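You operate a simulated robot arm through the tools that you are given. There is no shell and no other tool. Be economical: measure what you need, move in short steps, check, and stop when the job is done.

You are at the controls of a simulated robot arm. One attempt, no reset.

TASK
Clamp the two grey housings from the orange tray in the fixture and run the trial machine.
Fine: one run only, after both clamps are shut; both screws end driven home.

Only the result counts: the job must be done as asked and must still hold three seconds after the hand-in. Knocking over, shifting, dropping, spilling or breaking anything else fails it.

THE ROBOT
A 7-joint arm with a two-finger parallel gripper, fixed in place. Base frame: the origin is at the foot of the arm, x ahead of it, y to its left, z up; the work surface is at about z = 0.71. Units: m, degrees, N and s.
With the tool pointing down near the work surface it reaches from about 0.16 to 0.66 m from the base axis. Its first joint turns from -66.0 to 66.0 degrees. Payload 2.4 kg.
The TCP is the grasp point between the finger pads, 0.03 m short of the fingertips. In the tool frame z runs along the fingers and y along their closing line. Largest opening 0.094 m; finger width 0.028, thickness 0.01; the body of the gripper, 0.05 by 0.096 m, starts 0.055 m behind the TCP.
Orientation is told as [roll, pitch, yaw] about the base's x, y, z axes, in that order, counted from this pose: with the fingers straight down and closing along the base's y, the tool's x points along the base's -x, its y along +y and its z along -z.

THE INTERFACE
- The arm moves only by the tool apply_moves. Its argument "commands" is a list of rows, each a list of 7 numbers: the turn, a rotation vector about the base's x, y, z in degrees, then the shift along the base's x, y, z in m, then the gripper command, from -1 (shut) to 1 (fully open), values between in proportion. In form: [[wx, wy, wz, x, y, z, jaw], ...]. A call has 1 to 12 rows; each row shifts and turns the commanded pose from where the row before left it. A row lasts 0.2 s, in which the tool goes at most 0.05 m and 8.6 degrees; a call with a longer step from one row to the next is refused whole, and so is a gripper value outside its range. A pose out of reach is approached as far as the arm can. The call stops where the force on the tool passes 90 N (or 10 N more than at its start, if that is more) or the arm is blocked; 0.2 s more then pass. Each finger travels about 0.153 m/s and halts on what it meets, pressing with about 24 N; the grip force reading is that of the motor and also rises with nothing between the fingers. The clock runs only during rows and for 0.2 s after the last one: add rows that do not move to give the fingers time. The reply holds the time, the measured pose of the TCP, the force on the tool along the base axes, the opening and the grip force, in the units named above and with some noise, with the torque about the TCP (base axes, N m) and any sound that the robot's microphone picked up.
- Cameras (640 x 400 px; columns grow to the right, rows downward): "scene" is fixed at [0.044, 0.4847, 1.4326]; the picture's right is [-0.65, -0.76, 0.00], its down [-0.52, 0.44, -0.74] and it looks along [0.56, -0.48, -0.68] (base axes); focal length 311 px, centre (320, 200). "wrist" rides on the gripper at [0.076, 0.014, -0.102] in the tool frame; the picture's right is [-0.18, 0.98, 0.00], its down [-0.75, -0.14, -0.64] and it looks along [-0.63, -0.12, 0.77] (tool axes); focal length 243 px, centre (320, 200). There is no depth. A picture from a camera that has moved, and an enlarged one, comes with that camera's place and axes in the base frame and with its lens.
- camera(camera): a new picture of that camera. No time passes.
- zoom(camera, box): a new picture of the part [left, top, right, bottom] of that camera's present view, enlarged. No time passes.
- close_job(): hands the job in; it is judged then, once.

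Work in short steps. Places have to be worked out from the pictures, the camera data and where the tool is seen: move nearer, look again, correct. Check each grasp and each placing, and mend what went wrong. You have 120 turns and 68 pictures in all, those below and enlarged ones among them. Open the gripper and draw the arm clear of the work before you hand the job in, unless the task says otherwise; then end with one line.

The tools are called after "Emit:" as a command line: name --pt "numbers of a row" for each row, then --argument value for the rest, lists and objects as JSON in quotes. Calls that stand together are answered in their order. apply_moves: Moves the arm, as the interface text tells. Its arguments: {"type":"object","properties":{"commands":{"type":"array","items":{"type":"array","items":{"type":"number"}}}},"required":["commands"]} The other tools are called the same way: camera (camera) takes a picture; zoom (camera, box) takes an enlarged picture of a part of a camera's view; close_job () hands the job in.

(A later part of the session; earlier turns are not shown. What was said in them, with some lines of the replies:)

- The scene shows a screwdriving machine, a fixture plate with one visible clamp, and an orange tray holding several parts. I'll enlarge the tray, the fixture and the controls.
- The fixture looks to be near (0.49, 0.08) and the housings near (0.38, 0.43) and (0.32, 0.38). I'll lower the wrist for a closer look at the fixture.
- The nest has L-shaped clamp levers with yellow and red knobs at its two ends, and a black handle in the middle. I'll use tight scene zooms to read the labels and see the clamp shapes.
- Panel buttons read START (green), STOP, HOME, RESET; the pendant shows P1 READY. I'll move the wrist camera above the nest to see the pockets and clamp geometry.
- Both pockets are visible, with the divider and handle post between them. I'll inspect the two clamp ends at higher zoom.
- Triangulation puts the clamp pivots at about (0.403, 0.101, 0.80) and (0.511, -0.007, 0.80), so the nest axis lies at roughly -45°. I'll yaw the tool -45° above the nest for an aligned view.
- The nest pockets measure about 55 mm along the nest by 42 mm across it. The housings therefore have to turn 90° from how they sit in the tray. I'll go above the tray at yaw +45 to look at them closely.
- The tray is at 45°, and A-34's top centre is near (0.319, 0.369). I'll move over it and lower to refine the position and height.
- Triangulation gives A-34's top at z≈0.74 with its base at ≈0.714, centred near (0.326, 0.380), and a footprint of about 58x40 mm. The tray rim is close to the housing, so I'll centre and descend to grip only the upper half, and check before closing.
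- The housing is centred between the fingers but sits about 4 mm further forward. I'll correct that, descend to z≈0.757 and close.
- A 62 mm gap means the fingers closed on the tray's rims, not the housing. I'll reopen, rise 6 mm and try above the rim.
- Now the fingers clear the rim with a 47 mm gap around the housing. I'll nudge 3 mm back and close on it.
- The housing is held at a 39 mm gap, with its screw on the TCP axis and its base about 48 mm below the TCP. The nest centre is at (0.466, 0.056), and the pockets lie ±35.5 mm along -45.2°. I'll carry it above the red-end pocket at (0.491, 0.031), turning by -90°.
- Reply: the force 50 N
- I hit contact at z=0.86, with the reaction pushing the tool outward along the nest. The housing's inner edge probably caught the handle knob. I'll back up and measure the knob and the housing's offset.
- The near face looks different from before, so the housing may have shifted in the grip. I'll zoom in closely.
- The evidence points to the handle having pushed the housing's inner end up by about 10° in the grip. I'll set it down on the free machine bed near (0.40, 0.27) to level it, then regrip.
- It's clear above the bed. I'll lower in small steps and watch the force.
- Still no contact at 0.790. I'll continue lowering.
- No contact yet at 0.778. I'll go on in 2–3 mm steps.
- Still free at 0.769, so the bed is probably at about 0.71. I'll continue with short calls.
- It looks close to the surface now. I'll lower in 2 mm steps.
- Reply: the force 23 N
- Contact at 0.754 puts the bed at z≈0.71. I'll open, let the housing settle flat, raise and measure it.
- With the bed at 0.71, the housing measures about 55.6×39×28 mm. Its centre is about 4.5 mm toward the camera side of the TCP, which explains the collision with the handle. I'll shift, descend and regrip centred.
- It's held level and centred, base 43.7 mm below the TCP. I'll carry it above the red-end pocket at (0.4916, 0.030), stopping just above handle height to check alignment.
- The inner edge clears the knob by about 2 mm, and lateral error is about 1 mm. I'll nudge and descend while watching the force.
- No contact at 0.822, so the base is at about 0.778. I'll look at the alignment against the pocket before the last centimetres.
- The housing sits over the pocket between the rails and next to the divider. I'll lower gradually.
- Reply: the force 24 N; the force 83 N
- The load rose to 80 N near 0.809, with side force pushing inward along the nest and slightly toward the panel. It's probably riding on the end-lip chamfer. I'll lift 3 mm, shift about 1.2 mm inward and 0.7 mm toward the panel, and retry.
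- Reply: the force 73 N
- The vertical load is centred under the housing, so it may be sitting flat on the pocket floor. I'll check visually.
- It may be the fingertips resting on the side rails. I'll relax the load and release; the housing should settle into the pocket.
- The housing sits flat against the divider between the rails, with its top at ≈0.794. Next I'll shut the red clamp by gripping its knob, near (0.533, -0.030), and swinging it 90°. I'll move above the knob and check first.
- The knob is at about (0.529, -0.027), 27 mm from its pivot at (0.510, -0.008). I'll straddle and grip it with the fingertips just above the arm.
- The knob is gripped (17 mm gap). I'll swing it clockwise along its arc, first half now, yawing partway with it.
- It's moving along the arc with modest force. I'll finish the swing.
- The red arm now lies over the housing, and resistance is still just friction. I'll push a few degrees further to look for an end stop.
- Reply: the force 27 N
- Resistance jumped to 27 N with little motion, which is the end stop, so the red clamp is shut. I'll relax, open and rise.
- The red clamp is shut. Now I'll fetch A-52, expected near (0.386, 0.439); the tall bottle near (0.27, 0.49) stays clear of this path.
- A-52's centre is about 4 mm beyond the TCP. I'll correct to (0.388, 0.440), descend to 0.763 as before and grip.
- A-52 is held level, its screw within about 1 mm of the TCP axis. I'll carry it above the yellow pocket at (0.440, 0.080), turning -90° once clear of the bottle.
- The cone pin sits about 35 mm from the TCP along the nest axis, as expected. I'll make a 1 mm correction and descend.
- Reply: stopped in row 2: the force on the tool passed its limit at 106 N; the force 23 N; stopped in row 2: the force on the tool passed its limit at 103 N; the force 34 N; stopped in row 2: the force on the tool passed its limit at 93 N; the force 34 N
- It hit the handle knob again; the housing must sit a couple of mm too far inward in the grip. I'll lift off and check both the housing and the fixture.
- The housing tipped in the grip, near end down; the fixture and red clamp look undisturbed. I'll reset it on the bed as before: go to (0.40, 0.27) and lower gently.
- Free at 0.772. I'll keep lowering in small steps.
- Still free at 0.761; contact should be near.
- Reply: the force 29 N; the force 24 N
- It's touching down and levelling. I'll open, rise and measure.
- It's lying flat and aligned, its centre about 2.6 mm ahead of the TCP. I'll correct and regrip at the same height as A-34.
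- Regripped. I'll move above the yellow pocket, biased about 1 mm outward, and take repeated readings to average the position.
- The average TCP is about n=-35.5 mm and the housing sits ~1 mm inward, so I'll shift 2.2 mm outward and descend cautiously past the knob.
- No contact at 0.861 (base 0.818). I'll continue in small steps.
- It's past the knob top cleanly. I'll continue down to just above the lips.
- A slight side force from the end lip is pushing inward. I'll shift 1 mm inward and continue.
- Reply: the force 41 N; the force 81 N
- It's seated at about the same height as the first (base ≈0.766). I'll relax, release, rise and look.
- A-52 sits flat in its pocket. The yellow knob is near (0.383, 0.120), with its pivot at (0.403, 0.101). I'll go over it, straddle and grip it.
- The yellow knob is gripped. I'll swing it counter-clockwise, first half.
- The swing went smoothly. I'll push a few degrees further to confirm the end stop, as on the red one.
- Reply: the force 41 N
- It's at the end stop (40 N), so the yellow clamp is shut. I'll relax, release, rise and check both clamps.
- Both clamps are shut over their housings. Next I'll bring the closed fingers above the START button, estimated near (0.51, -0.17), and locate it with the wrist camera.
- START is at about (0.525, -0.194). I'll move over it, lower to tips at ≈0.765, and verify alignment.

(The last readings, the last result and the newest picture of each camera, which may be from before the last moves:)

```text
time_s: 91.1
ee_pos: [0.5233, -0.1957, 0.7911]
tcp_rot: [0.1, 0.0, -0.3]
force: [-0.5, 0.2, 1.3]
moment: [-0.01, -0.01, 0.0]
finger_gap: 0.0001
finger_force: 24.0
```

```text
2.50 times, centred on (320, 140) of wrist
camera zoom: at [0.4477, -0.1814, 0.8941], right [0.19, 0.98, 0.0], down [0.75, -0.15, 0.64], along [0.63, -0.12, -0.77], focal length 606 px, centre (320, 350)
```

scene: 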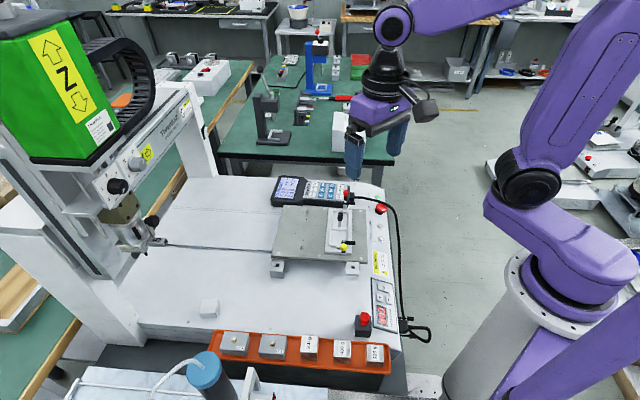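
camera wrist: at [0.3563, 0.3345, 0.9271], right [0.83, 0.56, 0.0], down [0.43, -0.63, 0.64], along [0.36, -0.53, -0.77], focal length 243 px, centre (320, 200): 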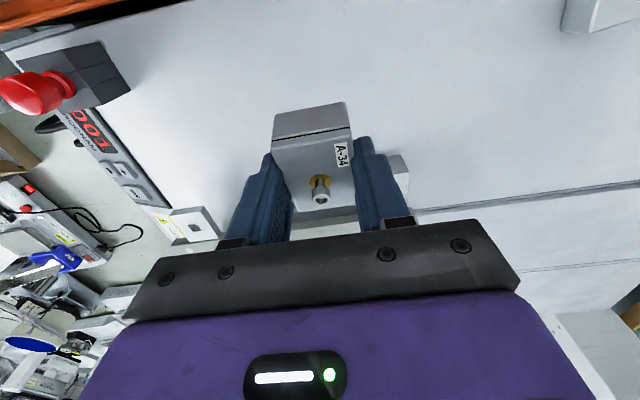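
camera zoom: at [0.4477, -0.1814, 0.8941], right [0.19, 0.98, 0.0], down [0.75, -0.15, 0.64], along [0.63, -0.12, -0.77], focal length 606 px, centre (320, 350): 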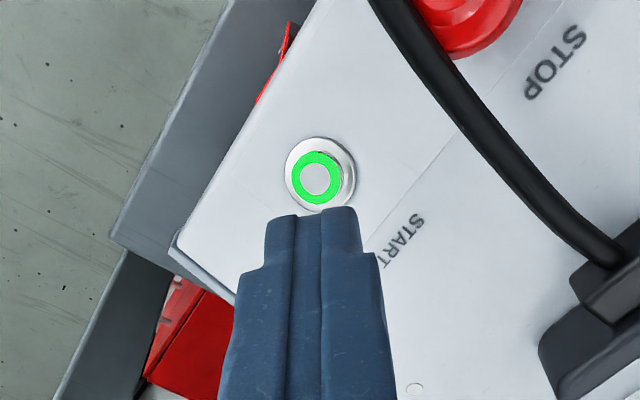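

It's aligned over START. I'll descend to just above, then press in small steps, once.

Emit:
apply_moves --pt "0 0 0 0 -0.001 -0.015 -1" --pt "0 0 0 0 0 -0.01 -1" --pt "0 0 0 0 0 0 -1"

Emit:
apply_moves --pt "0 0 0 0 0 -0.003 -1" --pt "0 0 0 0 0 -0.003 -1"

```text
time_s: 91.9
ee_pos: [0.5238, -0.1972, 0.769]
tcp_rot: [0.2, 0.1, -0.3]
force: [-0.6, -0.7, 0.0]
moment: [0.02, -0.02, 0.01]
finger_gap: 0.0
finger_force: 23.6
```

```text
time_s: 92.5
ee_pos: [0.5242, -0.1962, 0.7629]
tcp_rot: [0.1, 0.0, -0.3]
force: [-0.1, -0.2, 0.2]
moment: [0.0, -0.01, 0.01]
finger_gap: 0.0
finger_force: 24.2
```

No contact at 0.763. I'll continue in 2 mm steps.

Emit:
apply_moves --pt "0 0 0 0 0 -0.003 -1" --pt "0 0 0 0 0 -0.002 -1"

Emit:
apply_moves --pt "0 0 0 0 0 -0.002 -1" --pt "0 0 0 0 0 -0.002 -1"

```text
time_s: 93.1
ee_pos: [0.5251, -0.1968, 0.7568]
tcp_rot: [0.2, -0.1, -0.3]
force: [-0.2, 0.9, 0.0]
moment: [0.0, 0.06, 0.01]
finger_gap: 0.0001
finger_force: 24.2
```

```text
time_s: 93.7
ee_pos: [0.5254, -0.1968, 0.7529]
tcp_rot: [0.1, 0.0, -0.2]
force: [-0.2, 0.1, 0.8]
moment: [0.02, 0.02, 0.0]
finger_gap: 0.0004
finger_force: 24.1
```

Tips are at 0.723, still free. I'll do one small step at a time now.

Emit:
apply_moves --pt "0 0 0 0 0 -0.002 -1"

Emit:
apply_moves --pt "0 0 0 0 0 -0.002 -1"

```text
time_s: 94.1
ee_pos: [0.5249, -0.1962, 0.7518]
tcp_rot: [0.2, 0.1, -0.3]
force: [-1.0, -0.6, -0.9]
moment: [0.02, -0.02, 0.02]
finger_gap: 0.0
finger_force: 23.5
```

```text
time_s: 94.5
ee_pos: [0.5241, -0.1955, 0.7485]
tcp_rot: [0.1, 0.1, -0.3]
force: [0.2, 0.3, -0.6]
moment: [0.0, 0.0, 0.0]
finger_gap: 0.0
finger_force: 23.8
```

Still free (tips 0.7185). I'll continue.

Emit:
apply_moves --pt "0 0 0 0 0 -0.002 -1"

Emit:
apply_moves --pt "0 0 0 0 0 -0.002 -1"

```text
time_s: 94.9
ee_pos: [0.5259, -0.1956, 0.746]
tcp_rot: [0.1, -0.1, -0.3]
force: [0.3, 0.4, 0.0]
moment: [0.0, -0.01, -0.02]
finger_gap: 0.0
finger_force: 24.1
```

```text
time_s: 95.3
ee_pos: [0.526, -0.1958, 0.7453]
tcp_rot: [0.1, 0.1, -0.3]
force: [0.4, 0.5, 0.5]
moment: [-0.04, 0.02, -0.02]
finger_gap: 0.0
finger_force: 23.9
```

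Tips are at 0.715 with no contact; the panel must be slightly lower. I'll continue in the same steps.

Emit:
apply_moves --pt "0 0 0 0 0 -0.002 -1"

Emit:
apply_moves --pt "0 0 0 0 0 -0.002 -1"

```text
time_s: 95.7
ee_pos: [0.5257, -0.1963, 0.7421]
tcp_rot: [0.1, 0.1, -0.3]
force: [0.3, 0.7, -0.1]
moment: [0.03, -0.01, 0.03]
finger_gap: 0.0001
finger_force: 24.0
```

```text
time_s: 96.1
ee_pos: [0.5249, -0.196, 0.7414]
tcp_rot: [0.1, -0.1, -0.3]
force: [-0.1, 0.3, 0.8]
moment: [0.01, 0.0, -0.03]
finger_gap: 0.0
finger_force: 24.4
```

Tips should be at about 0.711. I'll check with one picture that they are over the button.

Emit:
zoom --camera "wrist" --box '[260, 100, 380, 210]'

```text
3.64 times, centred on (320, 155) of wrist
camera zoom: at [0.4489, -0.1819, 0.8433], right [0.19, 0.98, 0.0], down [0.75, -0.15, 0.64], along [0.63, -0.12, -0.77], focal length 882 px, centre (320, 364)
```

zoom: 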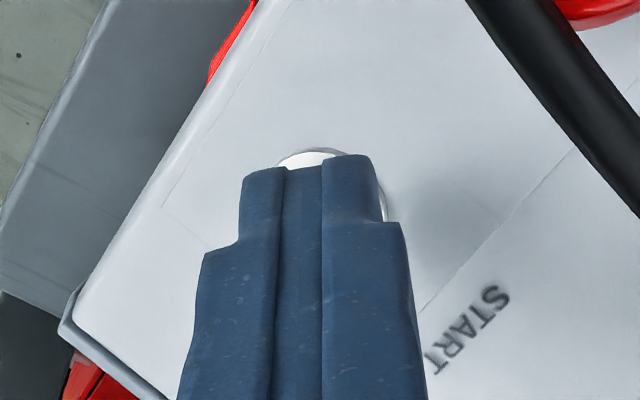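

The tips cover the button and are nearly on it. I'll continue pressing down in small steps.

Emit:
apply_moves --pt "0 0 0 0 0 -0.002 -1"

Emit:
apply_moves --pt "0 0 0 0 0 -0.002 -1"

```text
time_s: 96.5
ee_pos: [0.525, -0.1959, 0.7396]
tcp_rot: [0.2, -0.1, -0.4]
force: [0.6, 0.5, -0.3]
moment: [0.0, 0.03, -0.04]
finger_gap: 0.0
finger_force: 23.7
```

```text
time_s: 96.9
ee_pos: [0.5247, -0.196, 0.7367]
tcp_rot: [0.1, -0.1, -0.3]
force: [-0.5, 0.2, 0.5]
moment: [0.0, 0.0, 0.0]
finger_gap: 0.0003
finger_force: 23.4
```

Still free; I'll continue down.

Emit:
apply_moves --pt "0 0 0 0 0 -0.002 -1"

Emit:
apply_moves --pt "0 0 0 0 0 -0.002 -1"

```text
time_s: 97.3
ee_pos: [0.5241, -0.1959, 0.7349]
tcp_rot: [0.1, 0.1, -0.4]
force: [0.2, -0.3, 0.9]
moment: [0.01, -0.01, 0.0]
finger_gap: 0.0
finger_force: 23.8
```

```text
time_s: 97.7
ee_pos: [0.5246, -0.1963, 0.7334]
tcp_rot: [0.1, 0.1, -0.3]
force: [-0.8, -0.2, -0.8]
moment: [0.0, 0.0, -0.01]
finger_gap: 0.0
finger_force: 24.3
```

No contact yet (tips ≈0.703). I'll keep going in 2 mm steps.

Emit:
apply_moves --pt "0 0 0 0 0 -0.002 -1"

Emit:
apply_moves --pt "0 0 0 0 0 -0.002 -1"

```text
time_s: 98.1
ee_pos: [0.5256, -0.1964, 0.7302]
tcp_rot: [0.1, -0.1, -0.2]
force: [-0.7, 0.8, 2.1]
moment: [0.02, -0.02, -0.01]
finger_gap: 0.0
finger_force: 24.1
```

```text
time_s: 98.5
ee_pos: [0.5254, -0.1952, 0.7283]
tcp_rot: [0.2, -0.1, -0.2]
force: [0.1, 0.1, 4.9]
moment: [0.02, -0.05, 0.01]
finger_gap: 0.0
finger_force: 24.4
heard: click
```

Contact and a click, so START is pressed. I'll retreat straight up and back toward the base, clear of the head, and wait.

Emit:
apply_moves --pt "0 0 0 0 0 0.03 -1" --pt "0 0 0 0 0 0.05 -1" --pt "0 0 0 -0.03 -0.02 0.04 -1" --pt "0 0 0 -0.04 -0.02 0.02 -1" --pt "0 0 0 -0.04 -0.01 0.02 -1" --pt "0 0 0 -0.04 0 0.02 -1" --pt "0 0 0 -0.04 0 0.02 -1" --pt "0 0 0 0 0 0 -1"

Emit:
camera --camera "scene"

```text
refused: row 3 steps farther than a row can; nothing moved
```

```text
2 pictures are left
```

scene: 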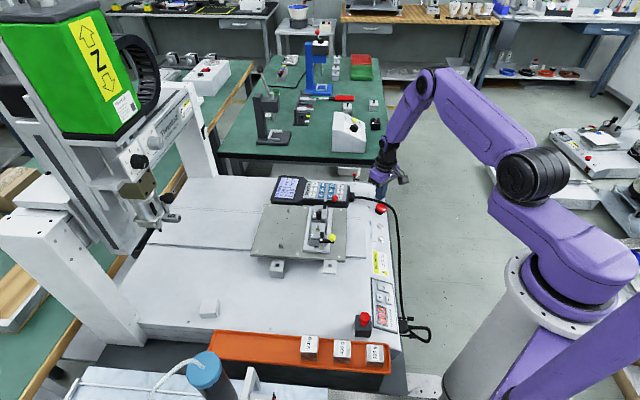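

The machine has started: the table and head have moved. The retreat was refused for one long step, so I'll retry with shorter steps.

Emit:
apply_moves --pt "0 0 0 0 0 0.03 -1" --pt "0 0 0 0 0 0.045 -1" --pt "0 0 0 -0.025 -0.02 0.03 -1" --pt "0 0 0 -0.035 -0.02 0.02 -1" --pt "0 0 0 -0.035 -0.01 0.02 -1" --pt "0 0 0 -0.035 0 0.02 -1" --pt "0 0 0 -0.035 0 0.02 -1" --pt "0 0 0 0 0 0 -1"

Emit:
apply_moves --pt "0 0 0 0 0 0 0" --pt "0 0 0 0 0 0 0" --pt "0 0 0 0 0 0 0" --pt "0 0 0 0 0 0 0" --pt "0 0 0 0 0 0 0" --pt "0 0 0 0 0 0 0" --pt "0 0 0 0 0 0 0" --pt "0 0 0 0 0 0 0" --pt "0 0 0 0 0 0 0" --pt "0 0 0 0 0 0 0" --pt "0 0 0 0 0 0 0" --pt "0 0 0 0 0 0 0"

Emit:
apply_moves --pt "0 0 0 0 0 0 0" --pt "0 0 0 0 0 0 0" --pt "0 0 0 0 0 0 0" --pt "0 0 0 0 0 0 0" --pt "0 0 0 0 0 0 0" --pt "0 0 0 0 0 0 0" --pt "0 0 0 0 0 0 0" --pt "0 0 0 0 0 0 0" --pt "0 0 0 0 0 0 0" --pt "0 0 0 0 0 0 0" --pt "0 0 0 0 0 0 0" --pt "0 0 0 0 0 0 0"

Emit:
apply_moves --pt "0 0 0 0 0 0 0" --pt "0 0 0 0 0 0 0" --pt "0 0 0 0 0 0 0" --pt "0 0 0 0 0 0 0" --pt "0 0 0 0 0 0 0" --pt "0 0 0 0 0 0 0" --pt "0 0 0 0 0 0 0" --pt "0 0 0 0 0 0 0" --pt "0 0 0 0 0 0 0" --pt "0 0 0 0 0 0 0" --pt "0 0 0 0 0 0 0" --pt "0 0 0 0 0 0 0"

Emit:
apply_moves --pt "0 0 0 0 0 0 0" --pt "0 0 0 0 0 0 0" --pt "0 0 0 0 0 0 0" --pt "0 0 0 0 0 0 0" --pt "0 0 0 0 0 0 0" --pt "0 0 0 0 0 0 0" --pt "0 0 0 0 0 0 0" --pt "0 0 0 0 0 0 0" --pt "0 0 0 0 0 0 0" --pt "0 0 0 0 0 0 0" --pt "0 0 0 0 0 0 0" --pt "0 0 0 0 0 0 0"

```text
time_s: 100.3
ee_pos: [0.3575, -0.2446, 0.9151]
tcp_rot: [0.0, 0.0, -0.3]
force: [0.3, 1.4, -0.4]
moment: [0.01, -0.02, 0.01]
finger_gap: 0.0001
finger_force: 23.7
```

```text
time_s: 102.9
ee_pos: [0.3599, -0.2431, 0.9143]
tcp_rot: [0.1, 0.0, -0.4]
force: [-0.2, 0.6, -0.3]
moment: [-0.01, 0.03, -0.03]
finger_gap: 0.047
finger_force: 0.0
```

```text
time_s: 105.5
ee_pos: [0.3586, -0.2456, 0.9159]
tcp_rot: [0.1, -0.1, -0.3]
force: [0.0, 0.0, -0.7]
moment: [0.01, 0.01, 0.0]
finger_gap: 0.0469
finger_force: 0.1
```

```text
time_s: 108.1
ee_pos: [0.3592, -0.2428, 0.9148]
tcp_rot: [0.2, 0.0, -0.2]
force: [0.0, -0.4, -0.5]
moment: [-0.05, 0.02, 0.0]
finger_gap: 0.0469
finger_force: 0.0
```

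```text
time_s: 110.7
ee_pos: [0.3596, -0.2454, 0.9158]
tcp_rot: [0.1, 0.1, -0.3]
force: [0.1, 0.2, -0.6]
moment: [0.03, -0.02, -0.01]
finger_gap: 0.0472
finger_force: 0.0
```

I'm clear, with 12 s elapsed since the start. I'll wait longer for the cycle before spending a picture.

Emit:
apply_moves --pt "0 0 0 0 0 0 0" --pt "0 0 0 0 0 0 0" --pt "0 0 0 0 0 0 0" --pt "0 0 0 0 0 0 0" --pt "0 0 0 0 0 0 0" --pt "0 0 0 0 0 0 0" --pt "0 0 0 0 0 0 0" --pt "0 0 0 0 0 0 0" --pt "0 0 0 0 0 0 0" --pt "0 0 0 0 0 0 0" --pt "0 0 0 0 0 0 0" --pt "0 0 0 0 0 0 0"

Emit:
apply_moves --pt "0 0 0 0 0 0 0" --pt "0 0 0 0 0 0 0" --pt "0 0 0 0 0 0 0" --pt "0 0 0 0 0 0 0" --pt "0 0 0 0 0 0 0" --pt "0 0 0 0 0 0 0" --pt "0 0 0 0 0 0 0" --pt "0 0 0 0 0 0 0" --pt "0 0 0 0 0 0 0" --pt "0 0 0 0 0 0 0" --pt "0 0 0 0 0 0 0" --pt "0 0 0 0 0 0 0"

Emit:
apply_moves --pt "0 0 0 0 0 0 0" --pt "0 0 0 0 0 0 0" --pt "0 0 0 0 0 0 0" --pt "0 0 0 0 0 0 0" --pt "0 0 0 0 0 0 0" --pt "0 0 0 0 0 0 0" --pt "0 0 0 0 0 0 0" --pt "0 0 0 0 0 0 0" --pt "0 0 0 0 0 0 0" --pt "0 0 0 0 0 0 0" --pt "0 0 0 0 0 0 0" --pt "0 0 0 0 0 0 0"

Emit:
zoom --camera "scene" --box '[80, 120, 400, 320]'

```text
time_s: 113.3
ee_pos: [0.3594, -0.2447, 0.9147]
tcp_rot: [0.1, 0.0, -0.3]
force: [0.2, 0.3, -0.6]
moment: [0.0, -0.05, 0.02]
finger_gap: 0.047
finger_force: 0.0
```

```text
time_s: 115.9
ee_pos: [0.3587, -0.2446, 0.9147]
tcp_rot: [0.2, 0.0, -0.3]
force: [0.3, 0.2, 1.4]
moment: [-0.03, 0.0, -0.04]
finger_gap: 0.0471
finger_force: 0.1
```

```text
time_s: 118.5
ee_pos: [0.3587, -0.2446, 0.9147]
tcp_rot: [0.1, 0.1, -0.4]
force: [0.5, 0.5, 0.3]
moment: [0.03, 0.0, 0.01]
finger_gap: 0.0468
finger_force: 0.0
```

```text
2.00 times, centred on (240, 220) of scene
camera zoom: at [0.044, 0.4847, 1.4326], right [-0.65, -0.76, 0.0], down [-0.52, 0.44, -0.74], along [0.56, -0.48, -0.68], focal length 622 px, centre (480, 160)
```

zoom: 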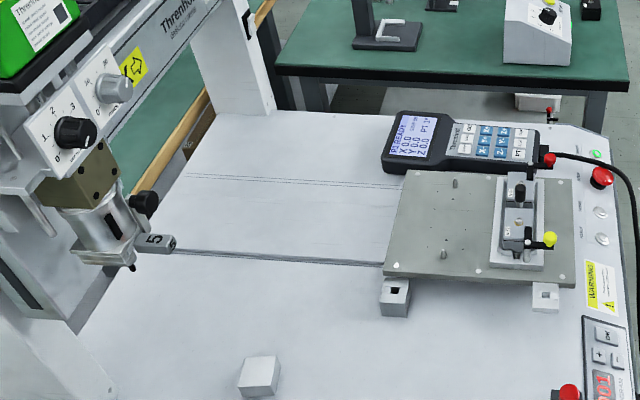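

The machine is back home showing P1 READY. I'll use the last picture to confirm the screws.

Emit:
zoom --camera "scene" --box '[324, 203, 364, 253]'

```text
8.00 times, centred on (344, 228) of scene
camera zoom: at [0.044, 0.4847, 1.4326], right [-0.65, -0.76, 0.0], down [-0.52, 0.44, -0.74], along [0.56, -0.48, -0.68], focal length 2486 px, centre (128, -24)
```

zoom: 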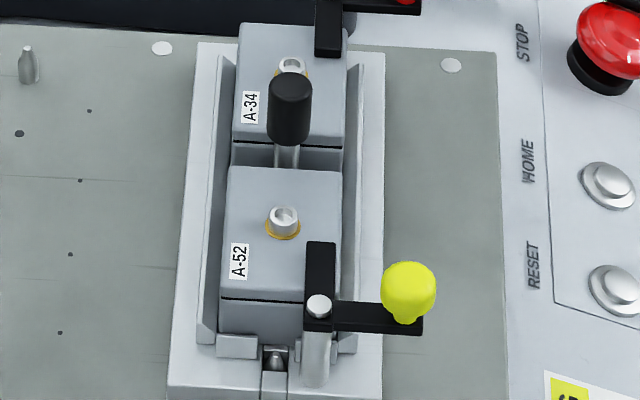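

Both screw heads now sit down on their brass seats with no thread showing, both clamps are still shut, and the arm is clear. I'll open the gripper fully and hand in.

Emit:
apply_moves --pt "0 0 0 0 0 0.02 1" --pt "0 0 0 0 0 0 1"

Emit:
close_job

```text
time_s: 119.1
ee_pos: [0.3599, -0.2444, 0.9351]
tcp_rot: [0.1, 0.0, -0.3]
force: [0.1, 0.3, 0.5]
moment: [-0.01, -0.01, 0.0]
finger_gap: 0.0941
finger_force: 0.0
```

```text
The job is handed in.
```

Both housings (A-34 and A-52) are clamped in the fixture, the machine ran once after both clamps were shut, and in the last picture both screws look driven home.
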